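You operate a simulated robot arm through the tools that you are given. There is no shell and no other tool. Be economical: measure what you need, move in short steps, check, and stop when the job is done.

You run a simulated robot arm. Do the job below in one go: nothing can be reset, and whatever is moved stays where it is left.

TASK
Change the floor lamp's grey bulb for the white one and set the dimmer to low.
Fine: dimmer off and the bulb dark before you draw it; it ends in the empty holder.

It is judged by the outcome, as a careful person would: the job done as asked, and still so three seconds after it is handed in. It fails if anything else is knocked over, pushed out of place, dropped, spilled or broken.

THE ROBOT
A 7-joint arm with a two-finger parallel gripper on a trunk, on a base that drives. Base frame: it is fixed to the floor where the robot stands at the start and does not move with it; the origin is under the middle of the robot, x ahead of it, y to its left, z up. Lengths are in mm, angles in degrees, forces in N, time in s.
With the tool pointing down near the work surface it reaches from about 360 to 780 mm from the robot's upright axis, wherever it stands. Its first joint turns from -143.0 to 143.0 degrees. Places, roughly: dimmer [600, -100, 1000]; floor lamp [500, -100, 600]; holder by the table [400, -100, 800]; lamp socket [600, -100, 1200]. Payload 3 kg.
Tool frame: the origin (TCP) lies between the finger pads and is the grasp point; the fingertips stand 30 mm ahead of it; z points along the fingers, y is the line along which they close. The gripper opens to 110 mm. The fingers are 20 mm wide and 10 mm thick; the gripper's body (48 by 112 mm) begins 55 mm behind the TCP.
Orientation is that of the tool frame in the base frame, as a unit quaternion [w, x, y, z]. With the fingers straight down and closing along the base's y, the tool's x points along the base's -x, its y along +y and its z along -z.

THE INTERFACE
- The arm moves only by the tool nudge_tool. Its argument "increments" is a list of rows, each an object (a shift or turn left out is 0, a gripper value left out holds the last) with "travel": the shift along the tool's x, y, z in mm, a list of three; "delta_rot": the turn, a rotation vector about the tool's x, y, z in rad, a list of three; "claw": the opening in per cent of the stroke, from 0 (shut) to 100 (fully open). In form: [{"travel": [dx, dy, dz], "delta_rot": [wx, wy, wz], "claw": claw}, ...]. A call has 1 to 8 rows; each row is the pose to reach, as a shift and turn from the pose commanded when the call began, along the tool's axes at that moment. A row lasts 0.2 s, in which the tool goes at most 50 mm and 8.6 degrees; a call with a longer step from one row to the next is refused whole, and so is a gripper value outside its range. A pose out of reach is approached as far as the arm can. The call stops where the force on the tool passes 50 N (or 10 N more than at its start, if that is more) or the arm is blocked; 0.2 s more then pass. Each finger travels about 153 mm/s and halts on what it meets, pressing with about 39 N; the grip force reading is that of the motor and also rises with nothing between the fingers. The clock runs only during rows and for 0.2 s after the last one: add rows that repeat a pose to give the fingers time. The reply holds the time, the measured pose of the TCP, the force on the tool along the base axes, the opening and the grip force, in the units named above and with some noise, with the torque about the TCP (base axes, N m) and any sound that the robot's microphone picked up, and new pictures: "pictures" is both (left out), scene, wrist or none.
- Cameras (640 x 400 px; columns grow to the right, rows downward): "scene" is now at [582.6, 80.5, 1475]; the picture's right is [-0.02, -0.91, -0.42], its down [-0.96, -0.10, 0.26] and it looks along [-0.28, 0.41, -0.87] (base axes); focal length 214 px, centre (320, 200). "wrist" rides on the gripper at [72, 17, -103] in the tool frame; the picture's right is [-0.23, 0.97, 0.00], its down [-0.76, -0.18, -0.62] and it looks along [-0.61, -0.14, 0.78] (tool axes); focal length 222 px, centre (320, 200). There is no depth. A picture from a camera that has moved, and an enlarged one, comes with that camera's place and axes in the base frame and with its lens.
- move_column(by): slides the trunk up (or, below 0, down) by that many mm; the arm and the scene camera ride with it, the base frame stays. It gives what a move gives, with no picture.
- steer(legs): drives the robot by 1 to 6 legs, each [ahead, turn to the left] in mm and degrees, along the robot's own axes; the way and the turn of a leg run together, so that a leg with both is an arc; at most 1500 mm and 180 degrees a leg. The arm and the cameras ride along, it lands a little off, and it stops where it bumps. It gives what a move gives, and a new picture of the scene camera.
- aim_head(pan, tilt): turns the head with the scene camera to pan (to the left, within 80 degrees either way) and tilt (down, from -29 to 69), counted from straight ahead of the robot. It gives what a move gives, and a new picture of the scene camera.
- inspect(camera, box): a new picture of the part [left, top, right, bottom] of that camera's present view, enlarged. It takes no simulated time.
- finish_job(): hands the job in; it is judged then, once.

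Go step by step. Nothing tells you exact positions but the pictures and the camera data: compare them with the known pose of the tool, close in by small moves and look again before you grip or let go. The budget is 120 turns and 260 pictures, counting those below and the enlarged ones. Unless the task says otherwise, let go and move clear before handing in, and close with one line.

The tools are called after ">>>" as a command line: name --argument value ..., lists and objects as JSON in quotes. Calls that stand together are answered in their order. nudge_tool: Moves the arm, as the interface text tells. Its arguments: {"type":"object","properties":{"increments":{"type":"array","items":{"type":"object","properties":{"travel":{"type":"array","items":{"type":"number"}},"delta_rot":{"type":"array","items":{"type":"number"}},"claw":{"type":"number"}}}},"pictures":{"type":"string","enum":["both","scene","wrist","none"]}},"required":["increments"]} The other tools are called the same way: move_column (by) slides the trunk up or down; steer (legs) drives the base; aim_head (pan, tilt) turns the head that bears the scene camera; inspect (camera, box) takes an enlarged picture of a part of a camera's view; finish_job () hands the job in.

At the start:

```text
time: 0.0
tool_pos: [499.5, 43.5, 1429.1]
tool_rot: [-0.001, 0.009, 1.0, -0.004]
force: [11.2, -101.5, -29.3]
wrist_torque: [5.18, 2.72, -7.1]
grip_width: 110.3
grasp_force: 0.1
trunk travel left (down, up): [-426.0, 64.0]
robot x, y, heading: [1.3, 0.6, -0.3]
head pan, tilt: [80.2, 17.3]
```

scene: 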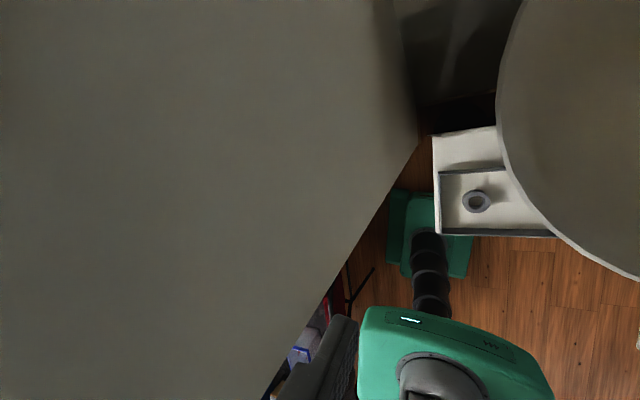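
wrist: 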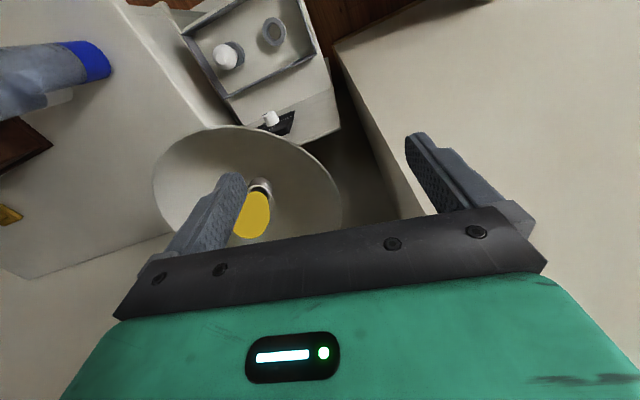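

The wrist view shows a lamp shade with a yellow (lit) bulb, a slider-like dimmer, and a tray with a white bulb and an empty ring holder. The start force is large, so I'll first look around without moving the arm.

>>> aim_head --pan 0 --tilt 40

>>> inspect --camera "wrist" --box '[130, 0, 350, 250]'

```text
time: 1.5
tool_pos: [496.3, 55.3, 1431.1]
tool_rot: [0.0, 0.008, 1.0, -0.007]
force: [0.4, -0.6, 0.8]
wrist_torque: [0.01, 0.08, -0.01]
grip_width: 109.9
grasp_force: 0.0
trunk travel left (down, up): [-426.0, 64.0]
robot x, y, heading: [-1.9, -0.8, 0.1]
head pan, tilt: [0.0, 40.0]
camera scene: at [541.4, 53.7, 1476.4], right [-0.02, -1.0, 0.01], down [-0.77, 0.02, 0.64], along [-0.64, 0.0, -0.77], focal length 214 px, centre (320, 200)
```

scene: 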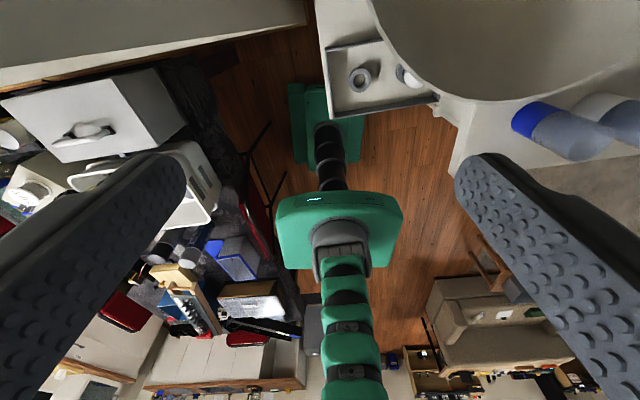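

```text
1.60 times, centred on (240, 125) of wrist
camera zoom: at [425.4, 74.6, 1533.3], right [0.24, 0.97, -0.01], down [0.76, -0.18, 0.63], along [0.61, -0.16, -0.78], focal length 355 px, centre (448, 320)
```

zoom: 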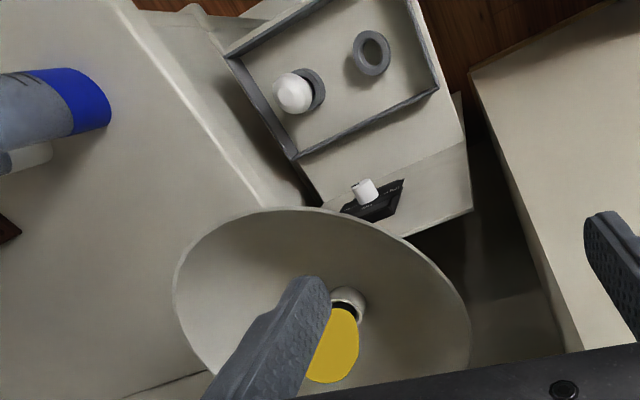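

The arm is now free of the load; the head camera sits right by the gripper, oddly, looking back at the robot. I'll make a small test move away from it (back 40 mm) to see whether the camera is fixed and nothing touches.

>>> nudge_tool --increments '[{"travel": [20, 0, 0]}, {"travel": [40, 0, 0]}, {"travel": [40, 0, 0]}]' --pictures "both"

```text
time: 2.3
tool_pos: [455.2, 55.1, 1434.1]
tool_rot: [0.001, 0.009, 1.0, -0.007]
force: [0.1, -0.6, -0.2]
wrist_torque: [0.03, -0.03, -0.03]
grip_width: 110.1
grasp_force: 0.0
trunk travel left (down, up): [-426.0, 64.0]
robot x, y, heading: [-1.1, -0.8, -0.5]
head pan, tilt: [0.0, 40.0]
camera scene: at [499.6, 53.3, 1479.5], right [-0.02, -1.0, 0.01], down [-0.77, 0.02, 0.64], along [-0.64, 0.0, -0.77], focal length 214 px, centre (320, 200)
camera wrist: at [383.6, 74.7, 1536.3], right [0.25, 0.97, -0.01], down [0.76, -0.18, 0.63], along [0.61, -0.16, -0.78], focal length 222 px, centre (320, 200)
```

scene: 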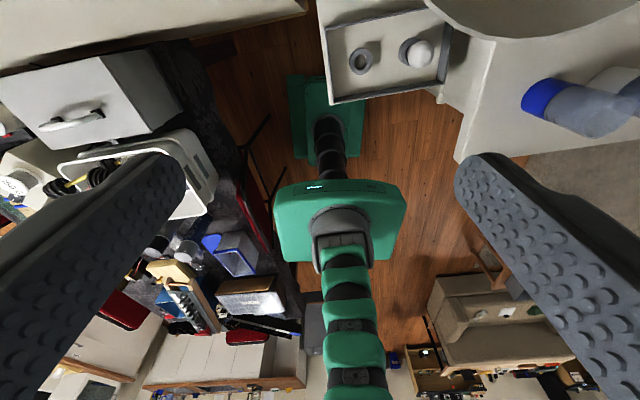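
wrist: 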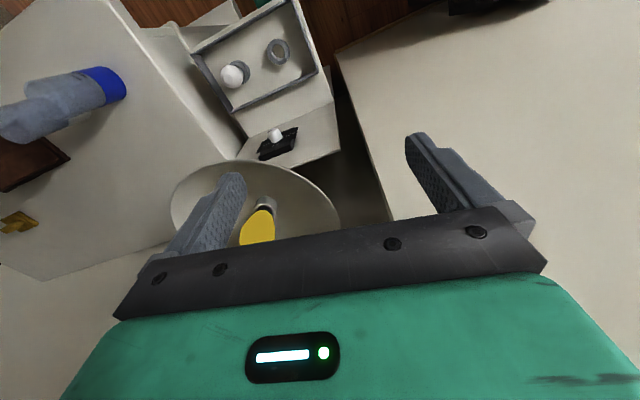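

The "scene" camera rides on the hand, so it acts as a second hand camera. I'll point it straight along the fingers.

>>> aim_head --pan 0 --tilt 0

>>> inspect --camera "wrist" --box '[160, 0, 360, 250]'

```text
time: 3.4
tool_pos: [455.5, 55.2, 1434.5]
tool_rot: [0.001, 0.01, 1.0, -0.007]
force: [0.3, 1.0, 0.2]
wrist_torque: [0.02, 0.0, -0.01]
grip_width: 109.8
grasp_force: 0.1
trunk travel left (down, up): [-426.0, 64.0]
robot x, y, heading: [1.2, -0.1, -0.2]
head pan, tilt: [0.0, 0.0]
camera scene: at [563.4, 51.7, 1474.8], right [-0.02, -1.0, 0.01], down [-1.0, 0.02, 0.0], along [0.0, -0.01, -1.0], focal length 214 px, centre (320, 200)
```

scene: 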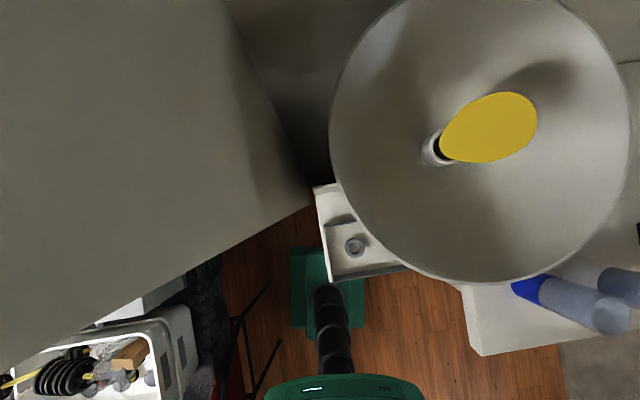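

```text
1.60 times, centred on (260, 125) of wrist
camera zoom: at [383.8, 74.3, 1536.5], right [0.25, 0.97, -0.01], down [0.76, -0.18, 0.63], along [0.61, -0.16, -0.78], focal length 355 px, centre (416, 320)
```

zoom: 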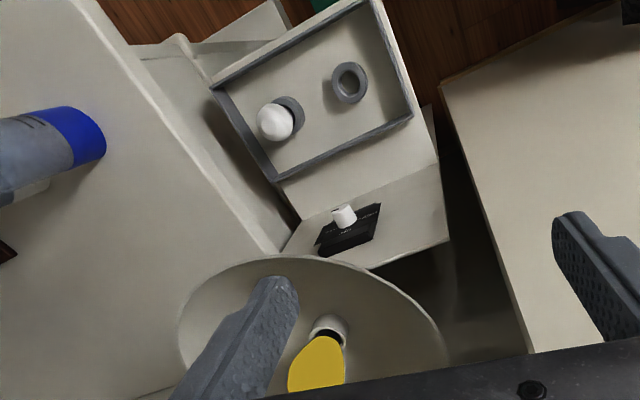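

The lamp socket is near [620,-90,1222] with an upward shade (rim z≈1285, radius ≈134), and the dimmer is under it near [578,-105,975]. I'll back off and lower to look at the dimmer from the robot's side.

>>> nudge_tool --increments '[{"travel": [40, -30, 0]}, {"travel": [75, -65, 0]}, {"travel": [75, -105, 0]}, {"travel": [75, -150, 0]}, {"travel": [75, -150, 0]}]' --pictures "none"

>>> move_column --by -200

>>> inspect --camera "wrist" --box '[0, 0, 640, 400]'

```text
time: 4.6
tool_pos: [376.3, -90.4, 1434.0]
tool_rot: [0.001, 0.009, 1.0, -0.007]
force: [-0.6, -0.1, -0.2]
wrist_torque: [-0.01, 0.01, 0.01]
grip_width: 109.9
grasp_force: 0.0
trunk travel left (down, up): [-426.0, 64.0]
robot x, y, heading: [1.8, 3.2, -0.1]
head pan, tilt: [0.0, 0.0]
```

```text
time: 6.8
tool_pos: [374.2, -91.6, 1236.5]
tool_rot: [0.006, 0.01, 1.0, -0.007]
force: [-1.8, -4.9, 49.8]
wrist_torque: [1.19, -6.1, -0.64]
grip_width: 110.0
grasp_force: 0.2
trunk travel left (down, up): [-226.0, 264.0]
robot x, y, heading: [-1.8, -2.9, -0.1]
head pan, tilt: [0.0, 0.0]
```

```text
1.00 times, centred on (320, 200) of wrist (not enlarged: the box is as wide or as high as the picture)
camera zoom: at [301.0, -71.2, 1338.8], right [0.25, 0.97, -0.01], down [0.75, -0.18, 0.64], along [0.61, -0.17, -0.77], focal length 222 px, centre (320, 200)
```

zoom: 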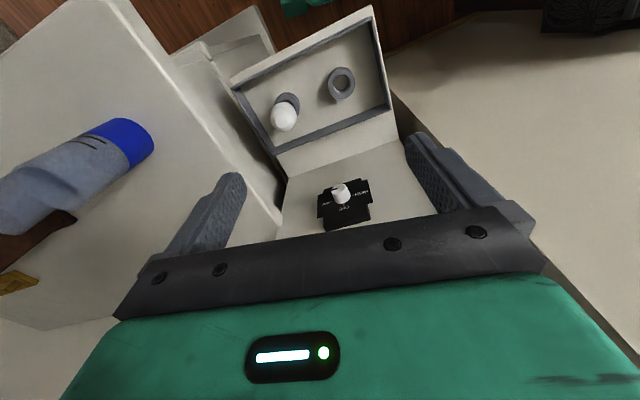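

A 50 N upward force says something (the head camera body, ahead of the hand) touched the shade rim. I'll raise straight back up at once.

>>> move_column --by 60

>>> aim_head --pan 0 --tilt 40

```text
time: 7.8
tool_pos: [376.9, -90.4, 1293.5]
tool_rot: [0.001, 0.01, 1.0, -0.006]
force: [0.1, 0.1, 0.1]
wrist_torque: [0.0, -0.01, 0.01]
grip_width: 109.9
grasp_force: 0.0
trunk travel left (down, up): [-286.0, 204.0]
robot x, y, heading: [3.0, 0.7, -0.2]
head pan, tilt: [0.0, 0.0]
```

```text
time: 8.8
tool_pos: [375.4, -91.3, 1293.0]
tool_rot: [0.001, 0.01, 1.0, -0.007]
force: [-0.3, 0.4, 0.7]
wrist_torque: [0.0, 0.01, -0.03]
grip_width: 109.8
grasp_force: 0.2
trunk travel left (down, up): [-286.0, 204.0]
robot x, y, heading: [0.2, -1.3, -0.0]
head pan, tilt: [0.0, 40.0]
camera scene: at [420.0, -92.2, 1339.4], right [-0.02, -1.0, 0.01], down [-0.77, 0.02, 0.64], along [-0.64, 0.0, -0.77], focal length 214 px, centre (320, 200)
```

scene: 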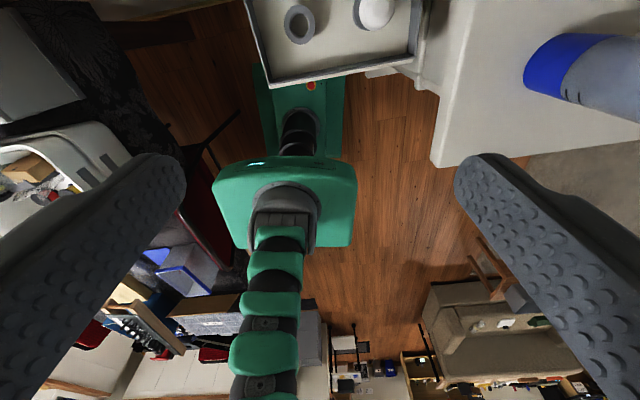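

Clear again. Let me zoom at the dimmer from here.

>>> inspect --camera "wrist" --box '[220, 60, 420, 185]'

```text
3.20 times, centred on (320, 122) of wrist
camera zoom: at [303.9, -70.9, 1396.2], right [0.25, 0.97, -0.01], down [0.76, -0.18, 0.63], along [0.61, -0.16, -0.78], focal length 711 px, centre (320, 448)
```

zoom: 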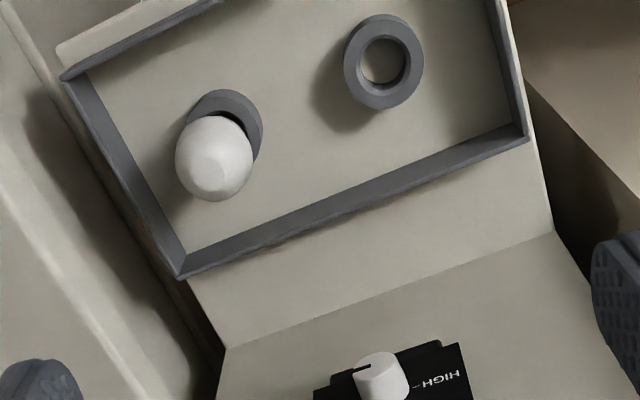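

>>> move_column --by -65

>>> inspect --camera "wrist" --box '[290, 160, 400, 240]'

>>> inspect --camera "wrist" --box '[220, 0, 440, 240]'

```text
time: 9.9
tool_pos: [375.3, -91.7, 1229.3]
tool_rot: [0.001, 0.009, 1.0, -0.007]
force: [0.0, 0.9, 0.3]
wrist_torque: [-0.01, -0.01, -0.02]
grip_width: 110.1
grasp_force: 0.0
trunk travel left (down, up): [-221.0, 269.0]
robot x, y, heading: [-1.6, 0.6, -0.2]
head pan, tilt: [0.0, 40.0]
```

```text
5.00 times, centred on (345, 200) of wrist
camera zoom: at [303.9, -70.9, 1331.3], right [0.25, 0.97, -0.01], down [0.76, -0.18, 0.63], along [0.61, -0.16, -0.78], focal length 1111 px, centre (195, 200)
```

zoom: 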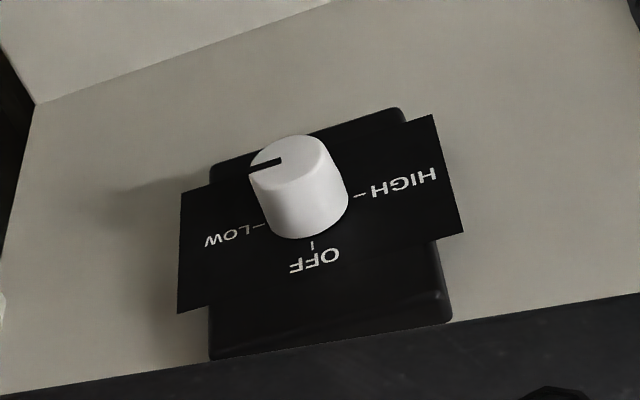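

```text
1.67 times, centred on (330, 120) of wrist
camera zoom: at [303.9, -70.9, 1331.3], right [0.25, 0.97, -0.01], down [0.76, -0.18, 0.63], along [0.61, -0.16, -0.78], focal length 370 px, centre (303, 333)
```

zoom: 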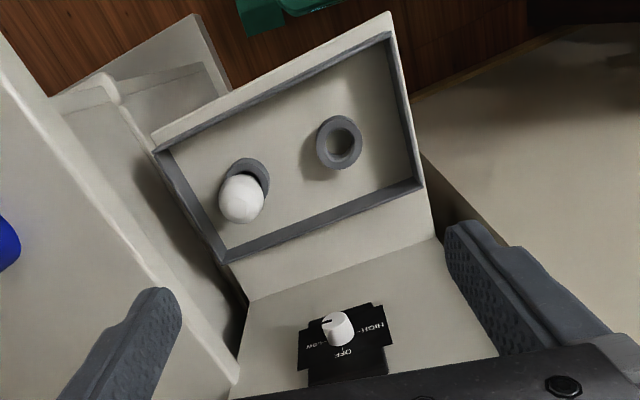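

The knob currently points to LOW (−y); OFF is toward +x (a +90° turn seen from above), HIGH is at +y. The knob sits at ≈[581,-102,960] under the shade, so I need a pitched tool; I'll back the base up 120 mm for room.

>>> steer --legs '[[-120, 0]]'

```text
time: 11.1
tool_pos: [254.8, -91.0, 1228.4]
tool_rot: [0.001, 0.011, 1.0, -0.007]
force: [0.6, 0.4, -0.2]
wrist_torque: [0.01, 0.04, -0.01]
grip_width: 109.9
grasp_force: 0.0
trunk travel left (down, up): [-221.0, 269.0]
robot x, y, heading: [-117.7, -0.2, -0.4]
head pan, tilt: [0.0, 40.0]
camera scene: at [299.0, -92.0, 1274.2], right [-0.02, -1.0, 0.01], down [-0.77, 0.03, 0.64], along [-0.64, 0.0, -0.77], focal length 214 px, centre (320, 200)
```

scene: 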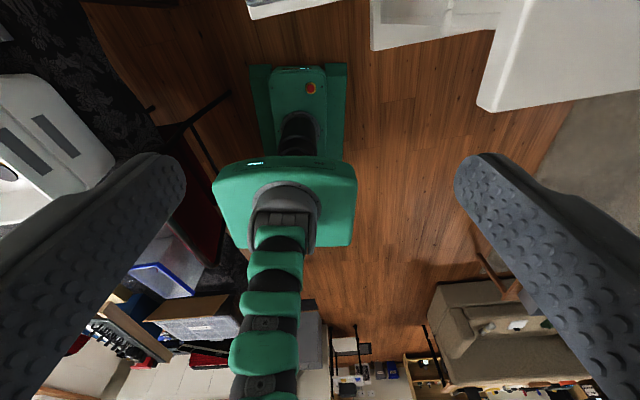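

>>> nudge_tool --increments '[{"travel": [-20, 0, 18], "delta_rot": [0, -0.15, 0]}, {"travel": [-40, 0, 36], "delta_rot": [0, -0.3, 0]}, {"travel": [-60, 0, 54], "delta_rot": [0, -0.45, 0]}, {"travel": [-80, 0, 72], "delta_rot": [0, -0.6, 0]}, {"travel": [-100, 0, 90], "delta_rot": [0, -0.75, 0]}, {"travel": [-120, 0, 108], "delta_rot": [0, -0.9, 0]}, {"travel": [-140, 0, 126], "delta_rot": [0, -1.047, 0]}, {"travel": [-140, 0, 126], "delta_rot": [0, -1.047, 0]}]' --pictures "wrist"

>>> aim_head --pan 0 --tilt 0

```text
time: 12.9
tool_pos: [395.9, -92.5, 1103.1]
tool_rot: [0.501, 0.004, 0.865, -0.011]
force: [-1.0, -0.4, 0.7]
wrist_torque: [0.02, -0.03, 0.02]
grip_width: 109.9
grasp_force: 0.1
trunk travel left (down, up): [-221.0, 269.0]
robot x, y, heading: [-123.0, 2.8, -0.4]
head pan, tilt: [0.0, 40.0]
camera wrist: at [271.9, -75.3, 1090.7], right [0.13, 0.97, 0.18], down [-0.16, -0.16, 0.97], along [0.98, -0.16, 0.14], focal length 222 px, centre (320, 200)
```

wrist: 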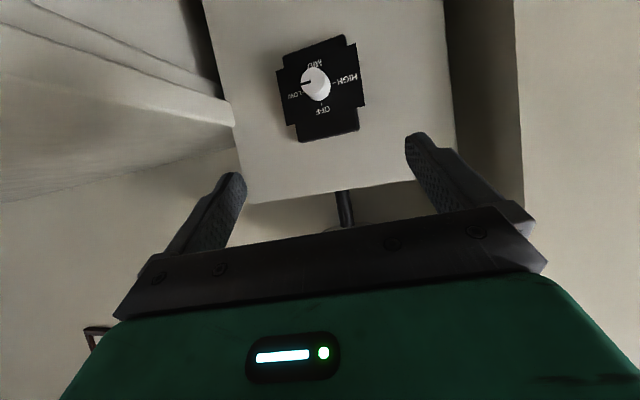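

```text
time: 14.0
tool_pos: [397.3, -93.9, 1103.0]
tool_rot: [0.501, 0.005, 0.865, -0.012]
force: [0.6, -0.4, 0.1]
wrist_torque: [0.01, 0.0, -0.01]
grip_width: 110.0
grasp_force: 0.0
trunk travel left (down, up): [-221.0, 269.0]
robot x, y, heading: [-115.9, 2.4, -0.2]
head pan, tilt: [0.0, 0.0]
camera scene: at [414.9, -94.7, 1218.9], right [-0.02, -1.0, 0.01], down [-0.5, 0.0, -0.87], along [0.87, -0.03, -0.5], focal length 214 px, centre (320, 200)
```

scene: 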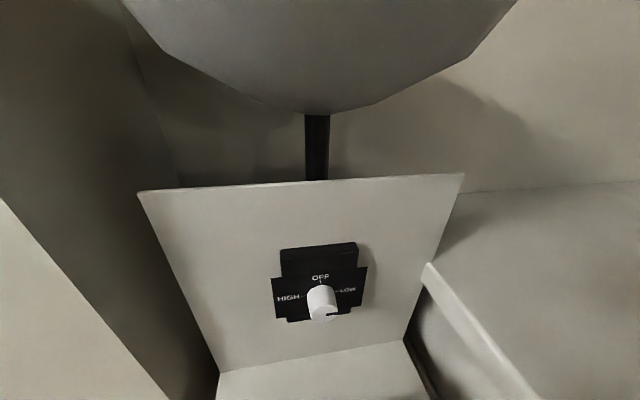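

Now it's clear: the dimmer is on a vertical panel facing −x, with OFF at top, LOW right, MED bottom, HIGH left; the knob front is near [581,-103,981]. I'll level the tool to point along +x, in line with the knob axis.

>>> nudge_tool --increments '[{"travel": [15, -2, 33], "delta_rot": [0, -0.131, 0]}, {"travel": [30, -4, 66], "delta_rot": [0, -0.262, 0]}, {"travel": [45, -6, 99], "delta_rot": [0, -0.393, 0]}, {"travel": [60, -9, 131], "delta_rot": [0, -0.524, 0]}, {"travel": [60, -9, 131], "delta_rot": [0, -0.524, 0]}]'

```text
time: 15.2
tool_pos: [505.5, -136.5, 1025.6]
tool_rot: [0.708, 0.002, 0.706, -0.013]
force: [-0.2, 0.9, -0.3]
wrist_torque: [0.0, 0.01, -0.08]
grip_width: 110.1
grasp_force: 0.1
out of reach, approached as far as the arm can: row 1, 2, 3, 4, 5
trunk travel left (down, up): [-221.0, 269.0]
robot x, y, heading: [-122.3, 2.8, -0.3]
head pan, tilt: [0.0, 0.0]
camera scene: at [464.1, -136.5, 1136.4], right [-0.02, -1.0, 0.02], down [0.0, -0.02, -1.0], along [1.0, -0.02, 0.0], focal length 214 px, centre (320, 200)
camera wrist: at [404.2, -119.9, 952.4], right [0.02, 0.98, 0.21], down [-0.63, -0.15, 0.76], along [0.78, -0.15, 0.61], focal length 222 px, centre (320, 200)
```

scene: 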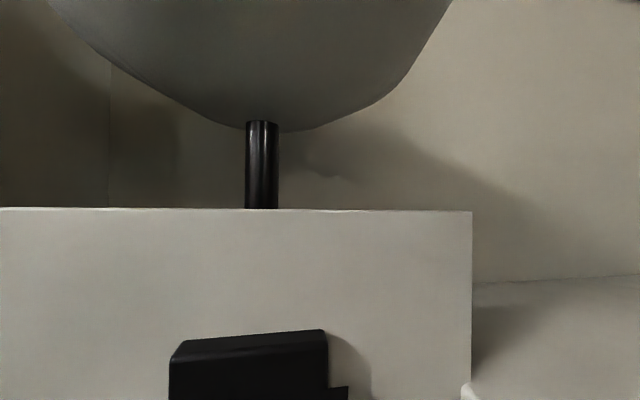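
wrist: 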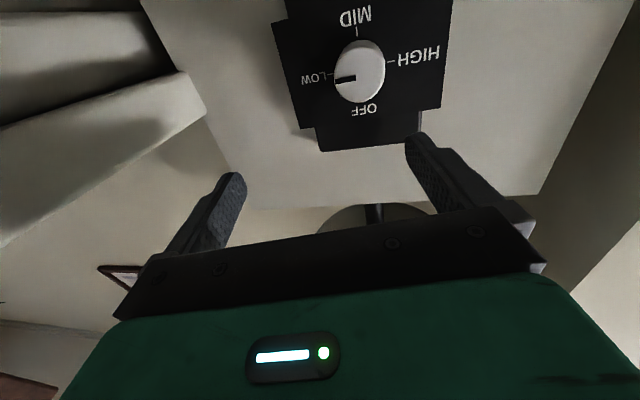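

The arm hit a reach limit low down, so I'll raise the tool, lower the trunk, and re-aim.

>>> nudge_tool --increments '[{"travel": [-40, 0, 0]}, {"travel": [-80, 0, 0]}, {"travel": [-110, 0, 0]}, {"travel": [-110, 0, 0]}]' --pictures "none"

```text
time: 16.2
tool_pos: [509.1, -138.5, 1136.5]
tool_rot: [0.708, 0.002, 0.707, -0.012]
force: [0.6, 0.1, -0.4]
wrist_torque: [0.0, 0.01, 0.02]
grip_width: 110.1
grasp_force: 0.0
trunk travel left (down, up): [-221.0, 269.0]
robot x, y, heading: [-120.7, 3.5, -0.3]
head pan, tilt: [0.0, 0.0]
```

>>> move_column --by -110

>>> nudge_tool --increments '[{"travel": [10, 18, 0]}, {"travel": [20, 34, 0]}, {"travel": [20, 34, 0]}]' --pictures "both"

```text
time: 17.6
tool_pos: [509.5, -139.4, 1027.1]
tool_rot: [0.708, 0.003, 0.706, -0.013]
force: [-0.6, 0.4, 0.0]
wrist_torque: [0.02, 0.01, -0.02]
grip_width: 110.1
grasp_force: 0.0
trunk travel left (down, up): [-111.0, 379.0]
robot x, y, heading: [-125.7, 1.9, -0.3]
head pan, tilt: [0.0, 0.0]
```

```text
time: 18.4
tool_pos: [509.3, -103.7, 1005.2]
tool_rot: [0.708, 0.003, 0.706, -0.012]
force: [0.1, -0.2, 0.2]
wrist_torque: [0.01, -0.02, -0.03]
grip_width: 109.7
grasp_force: 0.1
trunk travel left (down, up): [-111.0, 379.0]
robot x, y, heading: [-120.2, 4.0, -0.3]
head pan, tilt: [0.0, 0.0]
camera scene: at [467.8, -103.5, 1116.9], right [-0.02, -1.0, 0.01], down [0.0, -0.01, -1.0], along [1.0, -0.02, 0.0], focal length 214 px, centre (320, 200)
camera wrist: at [407.6, -86.7, 932.9], right [0.02, 0.98, 0.21], down [-0.63, -0.15, 0.76], along [0.78, -0.15, 0.61], focal length 222 px, centre (320, 200)
```

scene: 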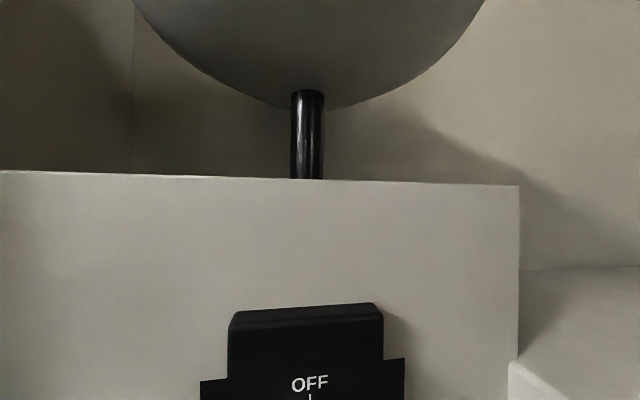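
wrist: 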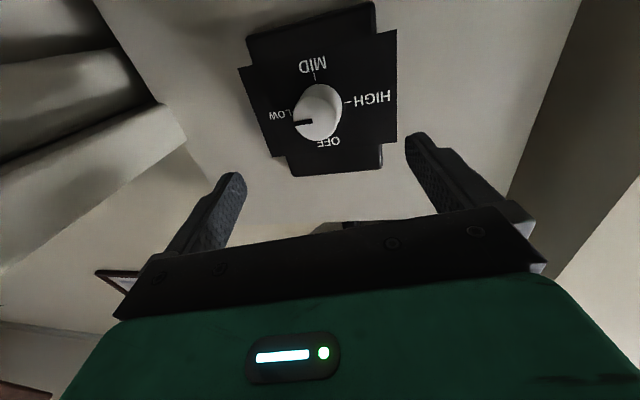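

>>> inspect --camera "wrist" --box '[230, 0, 410, 180]'

>>> aim_head --pan 0 --tilt 35

```text
2.22 times, centred on (320, 90) of wrist
camera zoom: at [407.6, -86.7, 932.9], right [0.02, 0.98, 0.21], down [-0.63, -0.15, 0.76], along [0.78, -0.15, 0.61], focal length 494 px, centre (320, 444)
```

zoom: 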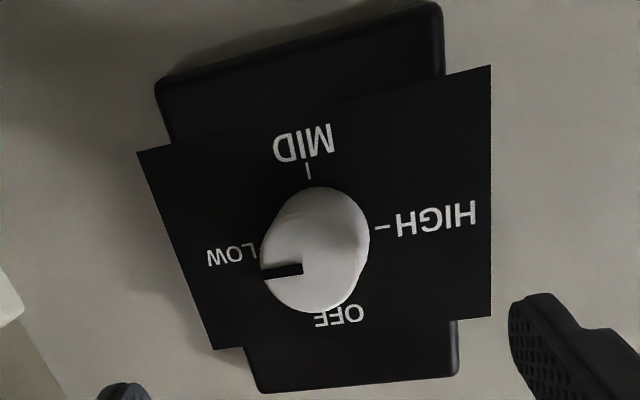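

```text
time: 19.4
tool_pos: [509.9, -104.1, 1006.9]
tool_rot: [0.708, 0.002, 0.706, -0.013]
force: [0.1, 0.0, -0.7]
wrist_torque: [0.01, -0.01, -0.02]
grip_width: 109.6
grasp_force: 0.1
trunk travel left (down, up): [-111.0, 379.0]
robot x, y, heading: [-121.9, 1.8, -0.1]
head pan, tilt: [0.0, 35.0]
camera scene: at [466.0, -104.4, 1060.8], right [-0.02, -1.0, 0.01], down [-0.57, 0.0, -0.82], along [0.82, -0.03, -0.57], focal length 214 px, centre (320, 200)
```

scene: 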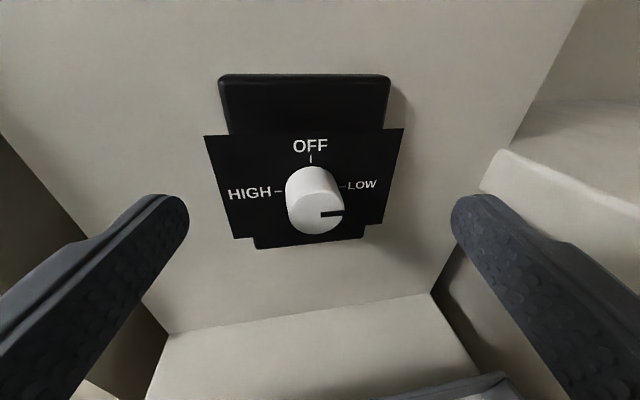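

The knob front is at about [565,-106,983], plate face at x≈591, diameter ≈33 mm. I'll lower to its axis and advance with the fingers open.

>>> nudge_tool --increments '[{"travel": [24, -1, 0]}, {"travel": [24, -1, 25]}, {"travel": [24, -1, 25]}]' --pictures "both"

```text
time: 20.2
tool_pos: [534.4, -107.7, 982.5]
tool_rot: [0.708, 0.003, 0.707, -0.013]
force: [-0.8, -0.6, -0.4]
wrist_torque: [-0.02, -0.01, 0.01]
grip_width: 109.9
grasp_force: 0.1
trunk travel left (down, up): [-111.0, 379.0]
robot x, y, heading: [-122.8, 3.4, -0.2]
head pan, tilt: [0.0, 35.0]
camera scene: at [491.0, -106.8, 1036.6], right [-0.02, -1.0, 0.01], down [-0.57, 0.0, -0.82], along [0.82, -0.03, -0.57], focal length 214 px, centre (320, 200)
camera wrist: at [432.6, -89.2, 908.8], right [0.02, 0.98, 0.21], down [-0.63, -0.15, 0.76], along [0.78, -0.15, 0.61], focal length 222 px, centre (320, 200)
```

scene: 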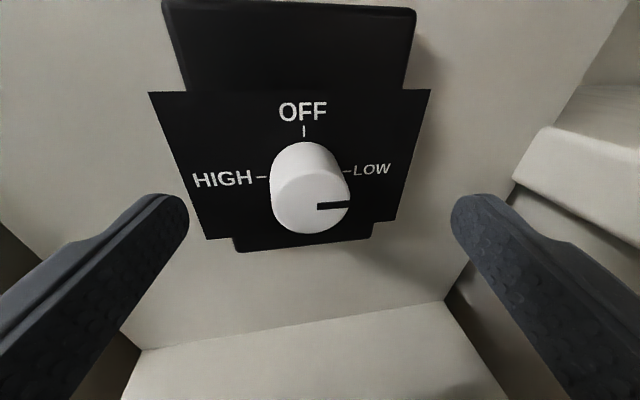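
wrist: 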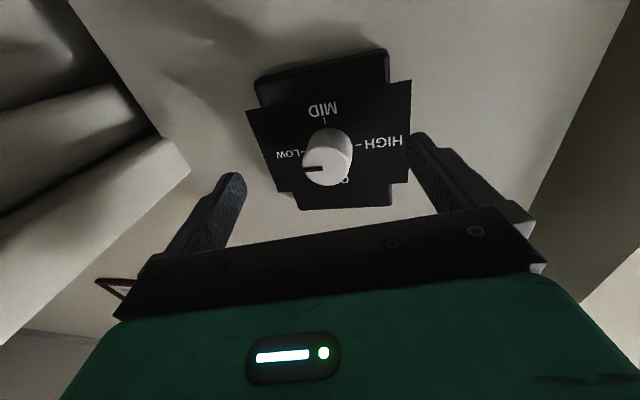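

>>> nudge_tool --increments '[{"travel": [0, 3, 10]}, {"travel": [0, 3, 21]}, {"travel": [0, 3, 21]}]' --pictures "both"

```text
time: 21.0
tool_pos: [555.1, -104.0, 982.4]
tool_rot: [0.708, 0.002, 0.706, -0.012]
force: [-0.4, -0.7, -0.4]
wrist_torque: [0.0, 0.0, -0.01]
grip_width: 110.2
grasp_force: 0.1
trunk travel left (down, up): [-111.0, 379.0]
robot x, y, heading: [-119.9, 2.0, -0.2]
head pan, tilt: [0.0, 35.0]
camera scene: at [512.3, -104.0, 1036.7], right [-0.02, -1.0, 0.01], down [-0.57, 0.0, -0.82], along [0.82, -0.02, -0.57], focal length 214 px, centre (320, 200)
camera wrist: at [453.9, -86.3, 908.9], right [0.02, 0.98, 0.21], down [-0.63, -0.15, 0.76], along [0.78, -0.15, 0.61], focal length 222 px, centre (320, 200)
```

scene: 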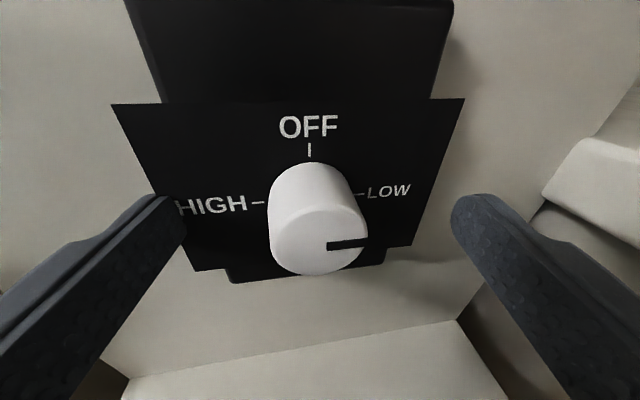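
wrist: 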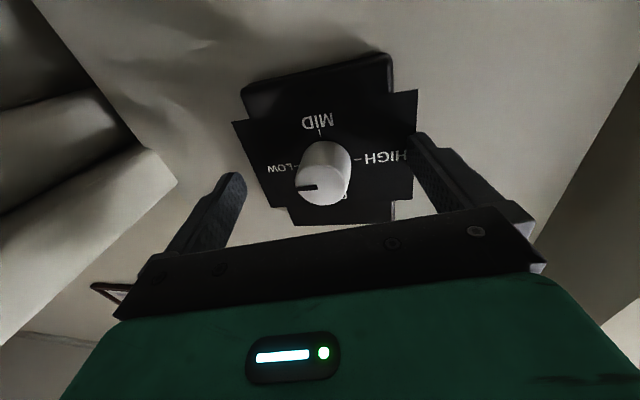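

Well aligned; close on the knob.

>>> nudge_tool --increments '[{"claw": 50}, {"claw": 20}, {"claw": 20}]' --pictures "scene"

```text
time: 21.5
tool_pos: [556.9, -87.5, 984.1]
tool_rot: [0.707, -0.012, 0.707, -0.006]
force: [11.6, 57.9, 2.8]
wrist_torque: [0.9, -0.36, 1.81]
grip_width: 64.2
grasp_force: 38.8
trunk travel left (down, up): [-111.0, 379.0]
robot x, y, heading: [-121.1, -0.4, -0.3]
head pan, tilt: [0.0, 35.0]
stopped in row 2: the force on the tool passed its limit at 61 N (the readings are from after the stop); the commanded pose is now the measured one
camera scene: at [513.5, -88.5, 1036.8], right [0.01, -1.0, 0.03], down [-0.57, -0.03, -0.82], along [0.82, -0.01, -0.57], focal length 214 px, centre (320, 200)
```

scene: 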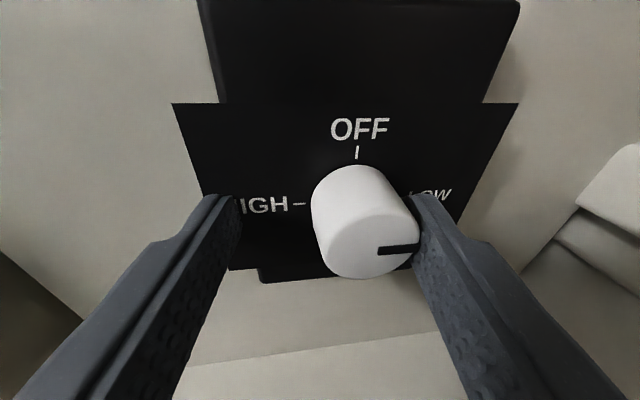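

The hand was pushed +16 mm in y before both fingers closed on the knob — something else resisted. Let me look with the wrist camera before doing anything.

>>> inspect --camera "wrist" --box '[0, 0, 640, 400]'

>>> inspect --camera "scene" --box '[160, 80, 520, 305]'

```text
1.00 times, centred on (320, 200) of wrist (not enlarged: the box is as wide or as high as the picture)
camera zoom: at [454.5, -74.1, 908.9], right [-0.01, 0.98, 0.2], down [-0.62, -0.16, 0.77], along [0.78, -0.12, 0.61], focal length 222 px, centre (320, 200)
```

zoom: 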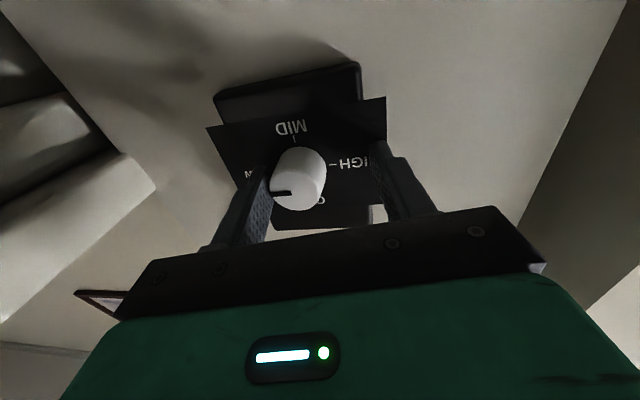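

```text
1.78 times, centred on (340, 192) of scene
camera zoom: at [513.5, -88.5, 1036.8], right [0.01, -1.0, 0.03], down [-0.57, -0.03, -0.82], along [0.82, -0.01, -0.57], focal length 381 px, centre (284, 213)
```

zoom: 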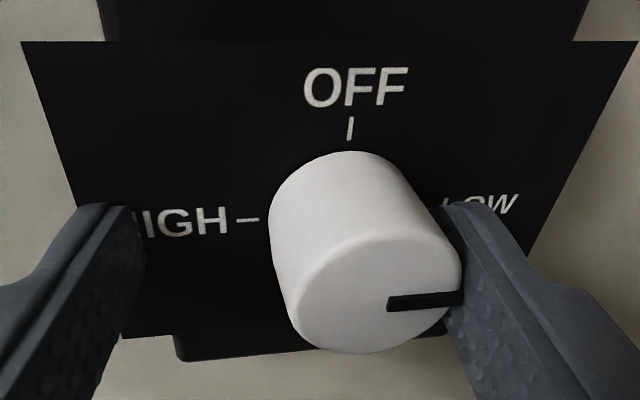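

The left fingertip seems to have caught on the label card's edge (tips too deep). I'll open, retract 10 mm, recentre and try again.

>>> nudge_tool --increments '[{"claw": 75}, {"claw": 75, "travel": [0, 0, -10]}, {"claw": 75, "travel": [0, -16, -10]}, {"claw": 75, "travel": [0, -16, -10]}]' --pictures "scene"

```text
time: 22.5
tool_pos: [546.2, -113.7, 983.5]
tool_rot: [0.708, -0.004, 0.706, -0.009]
force: [-0.6, 0.3, -0.3]
wrist_torque: [-0.01, 0.01, 0.01]
grip_width: 82.3
grasp_force: 0.1
trunk travel left (down, up): [-111.0, 379.0]
robot x, y, heading: [-117.3, -0.7, -0.2]
head pan, tilt: [0.0, 35.0]
camera scene: at [502.6, -115.1, 1037.9], right [-0.01, -1.0, 0.02], down [-0.57, -0.01, -0.82], along [0.82, -0.02, -0.57], focal length 214 px, centre (320, 200)
```

scene: 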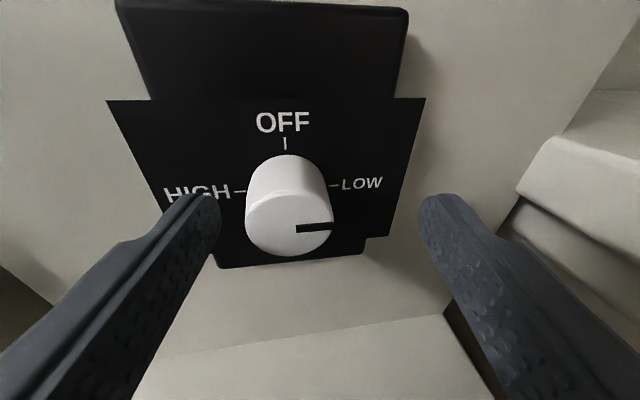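

>>> nudge_tool --increments '[{"claw": 75, "travel": [0, 10, 0]}, {"claw": 55, "travel": [0, 10, 0]}, {"claw": 45, "travel": [0, 10, 0]}, {"claw": 45, "travel": [0, 10, 0]}]' --pictures "scene"

```text
time: 23.5
tool_pos: [547.1, -103.5, 983.5]
tool_rot: [0.708, -0.005, 0.706, -0.009]
force: [0.1, -0.4, -0.9]
wrist_torque: [0.02, -0.01, 0.0]
grip_width: 49.3
grasp_force: 0.0
trunk travel left (down, up): [-111.0, 379.0]
robot x, y, heading: [-120.6, -0.9, -0.1]
head pan, tilt: [0.0, 35.0]
camera scene: at [502.9, -104.6, 1037.3], right [-0.01, -1.0, 0.02], down [-0.57, -0.01, -0.82], along [0.82, -0.02, -0.57], focal length 214 px, centre (320, 200)
```

scene: 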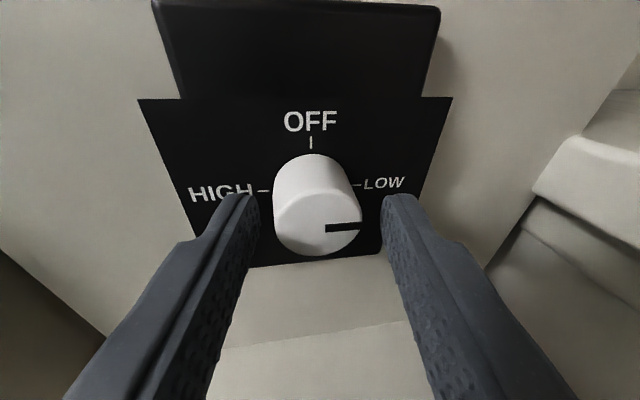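

No obstruction now. Advance 5 mm and grip.

>>> nudge_tool --increments '[{"claw": 45, "travel": [0, 0, 5]}, {"claw": 32, "travel": [0, 0, 5]}, {"claw": 20, "travel": [0, 0, 5]}, {"claw": 20, "travel": [0, 0, 5]}]' --pictures "scene"

```text
time: 24.5
tool_pos: [550.5, -102.3, 983.5]
tool_rot: [0.708, -0.006, 0.706, -0.008]
force: [-5.4, 13.6, -3.0]
wrist_torque: [-0.03, -0.06, 1.39]
grip_width: 34.9
grasp_force: 44.9
trunk travel left (down, up): [-111.0, 379.0]
robot x, y, heading: [-115.9, 1.5, -0.1]
head pan, tilt: [0.0, 35.0]
camera scene: at [507.2, -102.8, 1036.7], right [0.0, -1.0, 0.02], down [-0.57, -0.01, -0.82], along [0.82, -0.01, -0.57], focal length 214 px, centre (320, 200)
```

scene: 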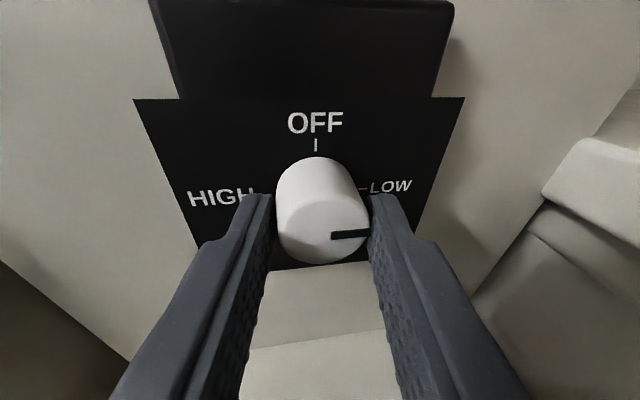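

Gripped (34.9 mm). Turn counter-clockwise (as seen from the robot) toward OFF, a first 17° to check.

>>> nudge_tool --increments '[{"travel": [0, 1.5, 0], "delta_rot": [0, 0, -0.15]}, {"travel": [0, 1.5, 0], "delta_rot": [0, 0, -0.3]}, {"travel": [0, 1.5, 0], "delta_rot": [0, 0, -0.3]}]' --pictures "scene"

```text
time: 25.3
tool_pos: [551.3, -102.6, 983.2]
tool_rot: [0.698, -0.111, 0.698, -0.115]
force: [-10.7, -1.7, -8.9]
wrist_torque: [0.05, -0.25, 0.85]
grip_width: 35.1
grasp_force: 44.8
trunk travel left (down, up): [-111.0, 379.0]
robot x, y, heading: [-122.0, -4.6, -0.2]
head pan, tilt: [0.0, 35.0]
camera scene: at [507.3, -87.4, 1034.4], right [-0.01, -0.95, 0.31], down [-0.57, -0.25, -0.78], along [0.82, -0.19, -0.54], focal length 214 px, centre (320, 200)
```

scene: 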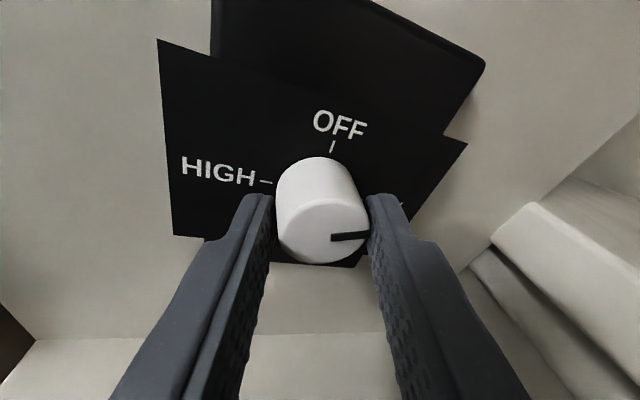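

Turning works with low torque. Continue the rotation.

>>> nudge_tool --increments '[{"delta_rot": [0, 0, -0.15]}, {"delta_rot": [0, 0, -0.3]}, {"delta_rot": [0, 0, -0.45]}, {"delta_rot": [0, 0, -0.6]}, {"delta_rot": [0, 0, -0.75]}, {"delta_rot": [0, 0, -0.9]}, {"delta_rot": [0, 0, -0.9]}]' --pictures "scene"

```text
time: 26.9
tool_pos: [549.6, -104.2, 983.9]
tool_rot: [0.58, -0.401, 0.58, -0.407]
force: [1.9, -14.7, 9.2]
wrist_torque: [-0.12, 0.59, 0.11]
grip_width: 33.2
grasp_force: 45.3
trunk travel left (down, up): [-111.0, 379.0]
robot x, y, heading: [-120.8, 3.8, -0.2]
head pan, tilt: [0.0, 35.0]
camera scene: at [507.5, -54.0, 1003.0], right [-0.01, -0.34, 0.94], down [-0.58, -0.76, -0.28], along [0.82, -0.54, -0.19], focal length 214 px, centre (320, 200)
```

scene: 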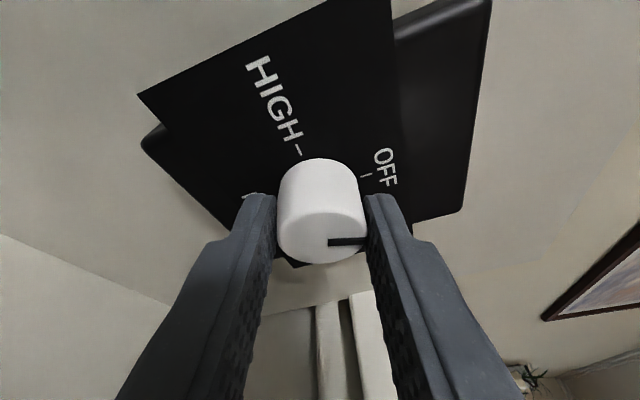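

>>> nudge_tool --increments '[{"delta_rot": [0, 0, -0.14]}, {"delta_rot": [0, 0, -0.28]}, {"delta_rot": [0, 0, -0.36]}, {"delta_rot": [0, 0, -0.36]}]' --pictures "scene"

```text
time: 27.9
tool_pos: [549.2, -103.1, 984.8]
tool_rot: [-0.498, 0.499, -0.499, 0.504]
force: [1.3, -16.9, 24.4]
wrist_torque: [0.38, -0.67, -0.83]
grip_width: 32.6
grasp_force: 45.1
trunk travel left (down, up): [-111.0, 379.0]
robot x, y, heading: [-123.5, -1.7, -0.3]
head pan, tilt: [0.0, 35.0]
camera scene: at [507.0, -50.2, 984.4], right [-0.01, 0.01, 1.0], down [-0.58, -0.82, 0.0], along [0.82, -0.58, 0.01], focal length 214 px, centre (320, 200)
```

scene: 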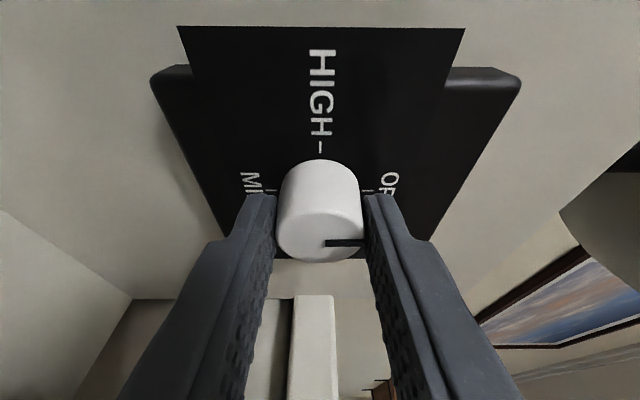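

The pointer now aims at OFF. Release gently and back off straight.

>>> nudge_tool --increments '[{"claw": 45}, {"claw": 45, "travel": [0, 0, -20]}, {"claw": 50, "travel": [0, 0, -60]}, {"claw": 50, "travel": [0, 0, -60]}]' --pictures "both"

```text
time: 28.9
tool_pos: [510.4, -102.7, 983.5]
tool_rot: [-0.497, 0.499, -0.498, 0.505]
force: [-0.1, -0.7, -0.1]
wrist_torque: [0.02, 0.04, -0.02]
grip_width: 54.9
grasp_force: 0.0
out of reach, approached as far as the arm can: row 3, 4
trunk travel left (down, up): [-111.0, 379.0]
robot x, y, heading: [-118.4, 0.7, -0.2]
head pan, tilt: [0.0, 35.0]
camera scene: at [467.0, -49.2, 982.8], right [0.0, 0.01, 1.0], down [-0.58, -0.82, 0.0], along [0.82, -0.58, 0.01], focal length 214 px, centre (320, 200)
camera wrist: at [407.5, -174.0, 965.6], right [0.0, 0.22, -0.98], down [-0.62, 0.77, 0.17], along [0.78, 0.6, 0.14], focal length 222 px, centre (320, 200)
```

scene: 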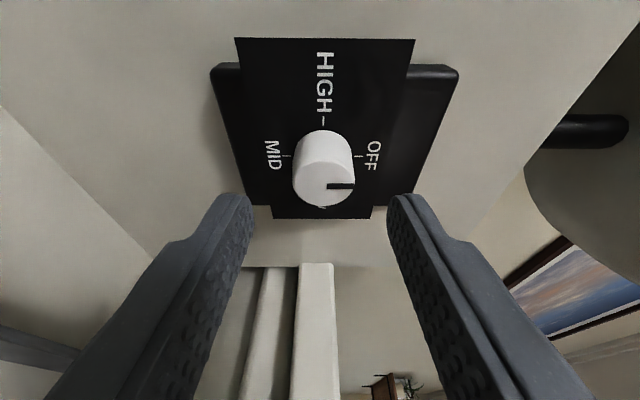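
wrist: 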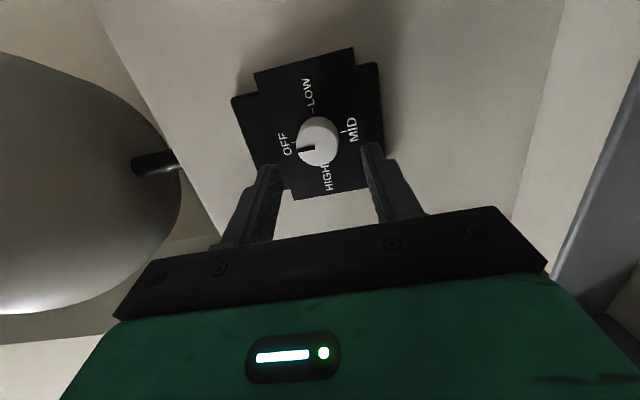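

The dimmer is at OFF. I'll drive the base back 150 mm to clear the shade before re-orienting the tool.

>>> steer --legs '[[-150, 0]]'

>>> nudge_tool --increments '[{"travel": [0, 40, 0], "delta_rot": [0, 0, 0.15]}, {"travel": [0, 80, 0], "delta_rot": [0, 0, 0.3]}, {"travel": [0, 120, 0], "delta_rot": [0, 0, 0.45]}, {"travel": [0, 150, 0], "delta_rot": [0, 0, 0.6]}, {"travel": [0, 150, 0], "delta_rot": [0, 0, 0.75]}, {"travel": [0, 150, 0], "delta_rot": [0, 0, 0.9]}, {"travel": [0, 150, 0], "delta_rot": [0, 0, 1.05]}, {"travel": [0, 150, 0], "delta_rot": [0, 0, 1.2]}]' --pictures "none"

```text
time: 30.3
tool_pos: [360.9, -102.4, 983.0]
tool_rot: [-0.497, 0.499, -0.5, 0.504]
force: [-0.3, 0.0, -0.2]
wrist_torque: [0.03, 0.01, -0.04]
grip_width: 54.9
grasp_force: 0.1
trunk travel left (down, up): [-111.0, 379.0]
robot x, y, heading: [-270.9, 1.8, -0.2]
head pan, tilt: [0.0, 35.0]
camera scene: at [317.8, -49.7, 982.7], right [0.0, 0.01, 1.0], down [-0.58, -0.82, 0.0], along [0.82, -0.58, 0.01], focal length 214 px, centre (320, 200)
```

scene: 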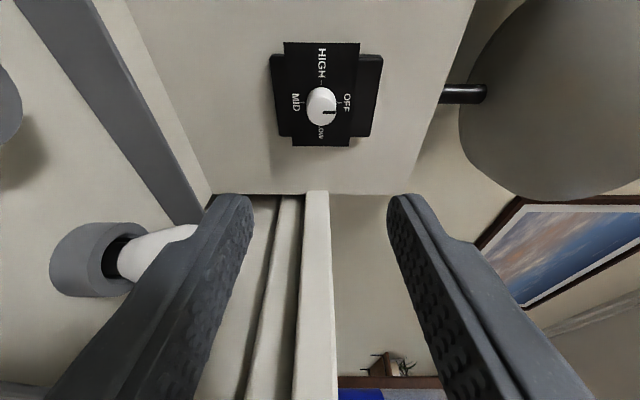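

```text
time: 31.3
tool_pos: [369.6, -90.5, 879.2]
tool_rot: [0.616, -0.388, 0.576, -0.372]
force: [-8.7, -5.4, 43.9]
wrist_torque: [-0.09, 1.87, 0.26]
grip_width: 34.6
grasp_force: 0.0
out of reach, approached as far as the arm can: row 1, 2, 3, 4
trunk travel left (down, up): [-111.0, 379.0]
robot x, y, heading: [-270.9, 0.8, -0.3]
head pan, tilt: [0.0, 35.0]
stopped in row 4: the force on the tool passed its limit at 73 N (the readings are from after the stop); the commanded pose is now the measured one
```

I misjudged the rolled axis and moved down, touching the tray area. Back straight up now.

>>> nudge_tool --increments '[{"travel": [-17, -36, -3]}, {"travel": [-34, -72, -3]}, {"travel": [-42, -91, -3]}, {"travel": [-42, -91, -3]}]' --pictures "both"

```text
time: 32.3
tool_pos: [366.1, -91.0, 971.9]
tool_rot: [0.613, -0.391, 0.58, -0.367]
force: [-0.5, -0.2, 1.1]
wrist_torque: [0.02, 0.01, 0.01]
grip_width: 55.1
grasp_force: 0.1
trunk travel left (down, up): [-111.0, 379.0]
robot x, y, heading: [-271.8, 3.5, -0.4]
head pan, tilt: [0.0, 35.0]
camera scene: at [320.2, -46.0, 994.6], right [0.0, -0.42, 0.91], down [-0.52, -0.77, -0.36], along [0.85, -0.47, -0.22], focal length 214 px, centre (320, 200)
camera wrist: at [268.7, -155.1, 923.3], right [-0.02, 0.62, -0.79], down [-0.67, 0.58, 0.47], along [0.75, 0.53, 0.4], focal length 222 px, centre (320, 200)
```

scene: 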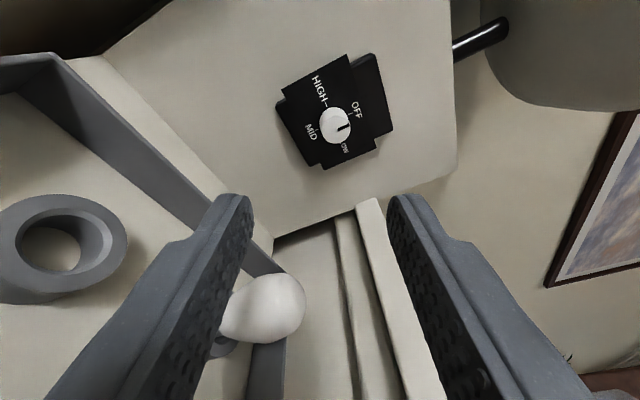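
wrist: 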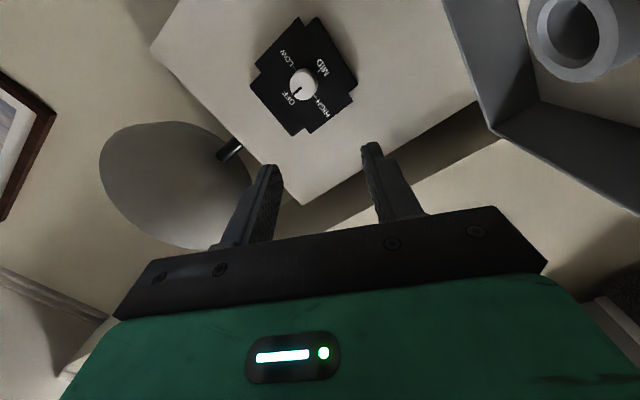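

Nothing seems disturbed; the white bulb still stands in its ring. Now roll back to level while rising.

>>> nudge_tool --increments '[{"travel": [-13, -27, 0], "delta_rot": [0, 0, 0.14]}, {"travel": [-25, -54, 0], "delta_rot": [0, 0, 0.28]}, {"travel": [-38, -82, 0], "delta_rot": [0, 0, 0.42]}, {"travel": [-38, -82, 0], "delta_rot": [0, 0, 0.56]}, {"travel": [-38, -82, 0], "delta_rot": [0, 0, 0.7]}, {"travel": [-38, -82, 0], "delta_rot": [0, 0, 0.84]}, {"travel": [-38, -82, 0], "delta_rot": [0, 0, 0.98]}, {"travel": [-38, -82, 0], "delta_rot": [0, 0, 1.12]}]' --pictures "none"

>>> move_column --by 250

```text
time: 34.1
tool_pos: [364.6, -91.9, 1064.7]
tool_rot: [0.715, -0.025, 0.699, 0.016]
force: [-0.3, 0.5, -0.9]
wrist_torque: [-0.01, -0.01, -0.02]
grip_width: 55.2
grasp_force: 0.1
trunk travel left (down, up): [-111.0, 379.0]
robot x, y, heading: [-270.1, -1.3, -0.2]
head pan, tilt: [0.0, 35.0]
```

```text
time: 36.7
tool_pos: [364.3, -90.5, 1314.3]
tool_rot: [0.715, -0.024, 0.699, 0.014]
force: [-0.7, 0.6, -0.2]
wrist_torque: [-0.01, 0.0, 0.03]
grip_width: 55.0
grasp_force: 0.0
trunk travel left (down, up): [-361.0, 129.0]
robot x, y, heading: [-272.1, 0.2, -0.3]
head pan, tilt: [0.0, 35.0]
```

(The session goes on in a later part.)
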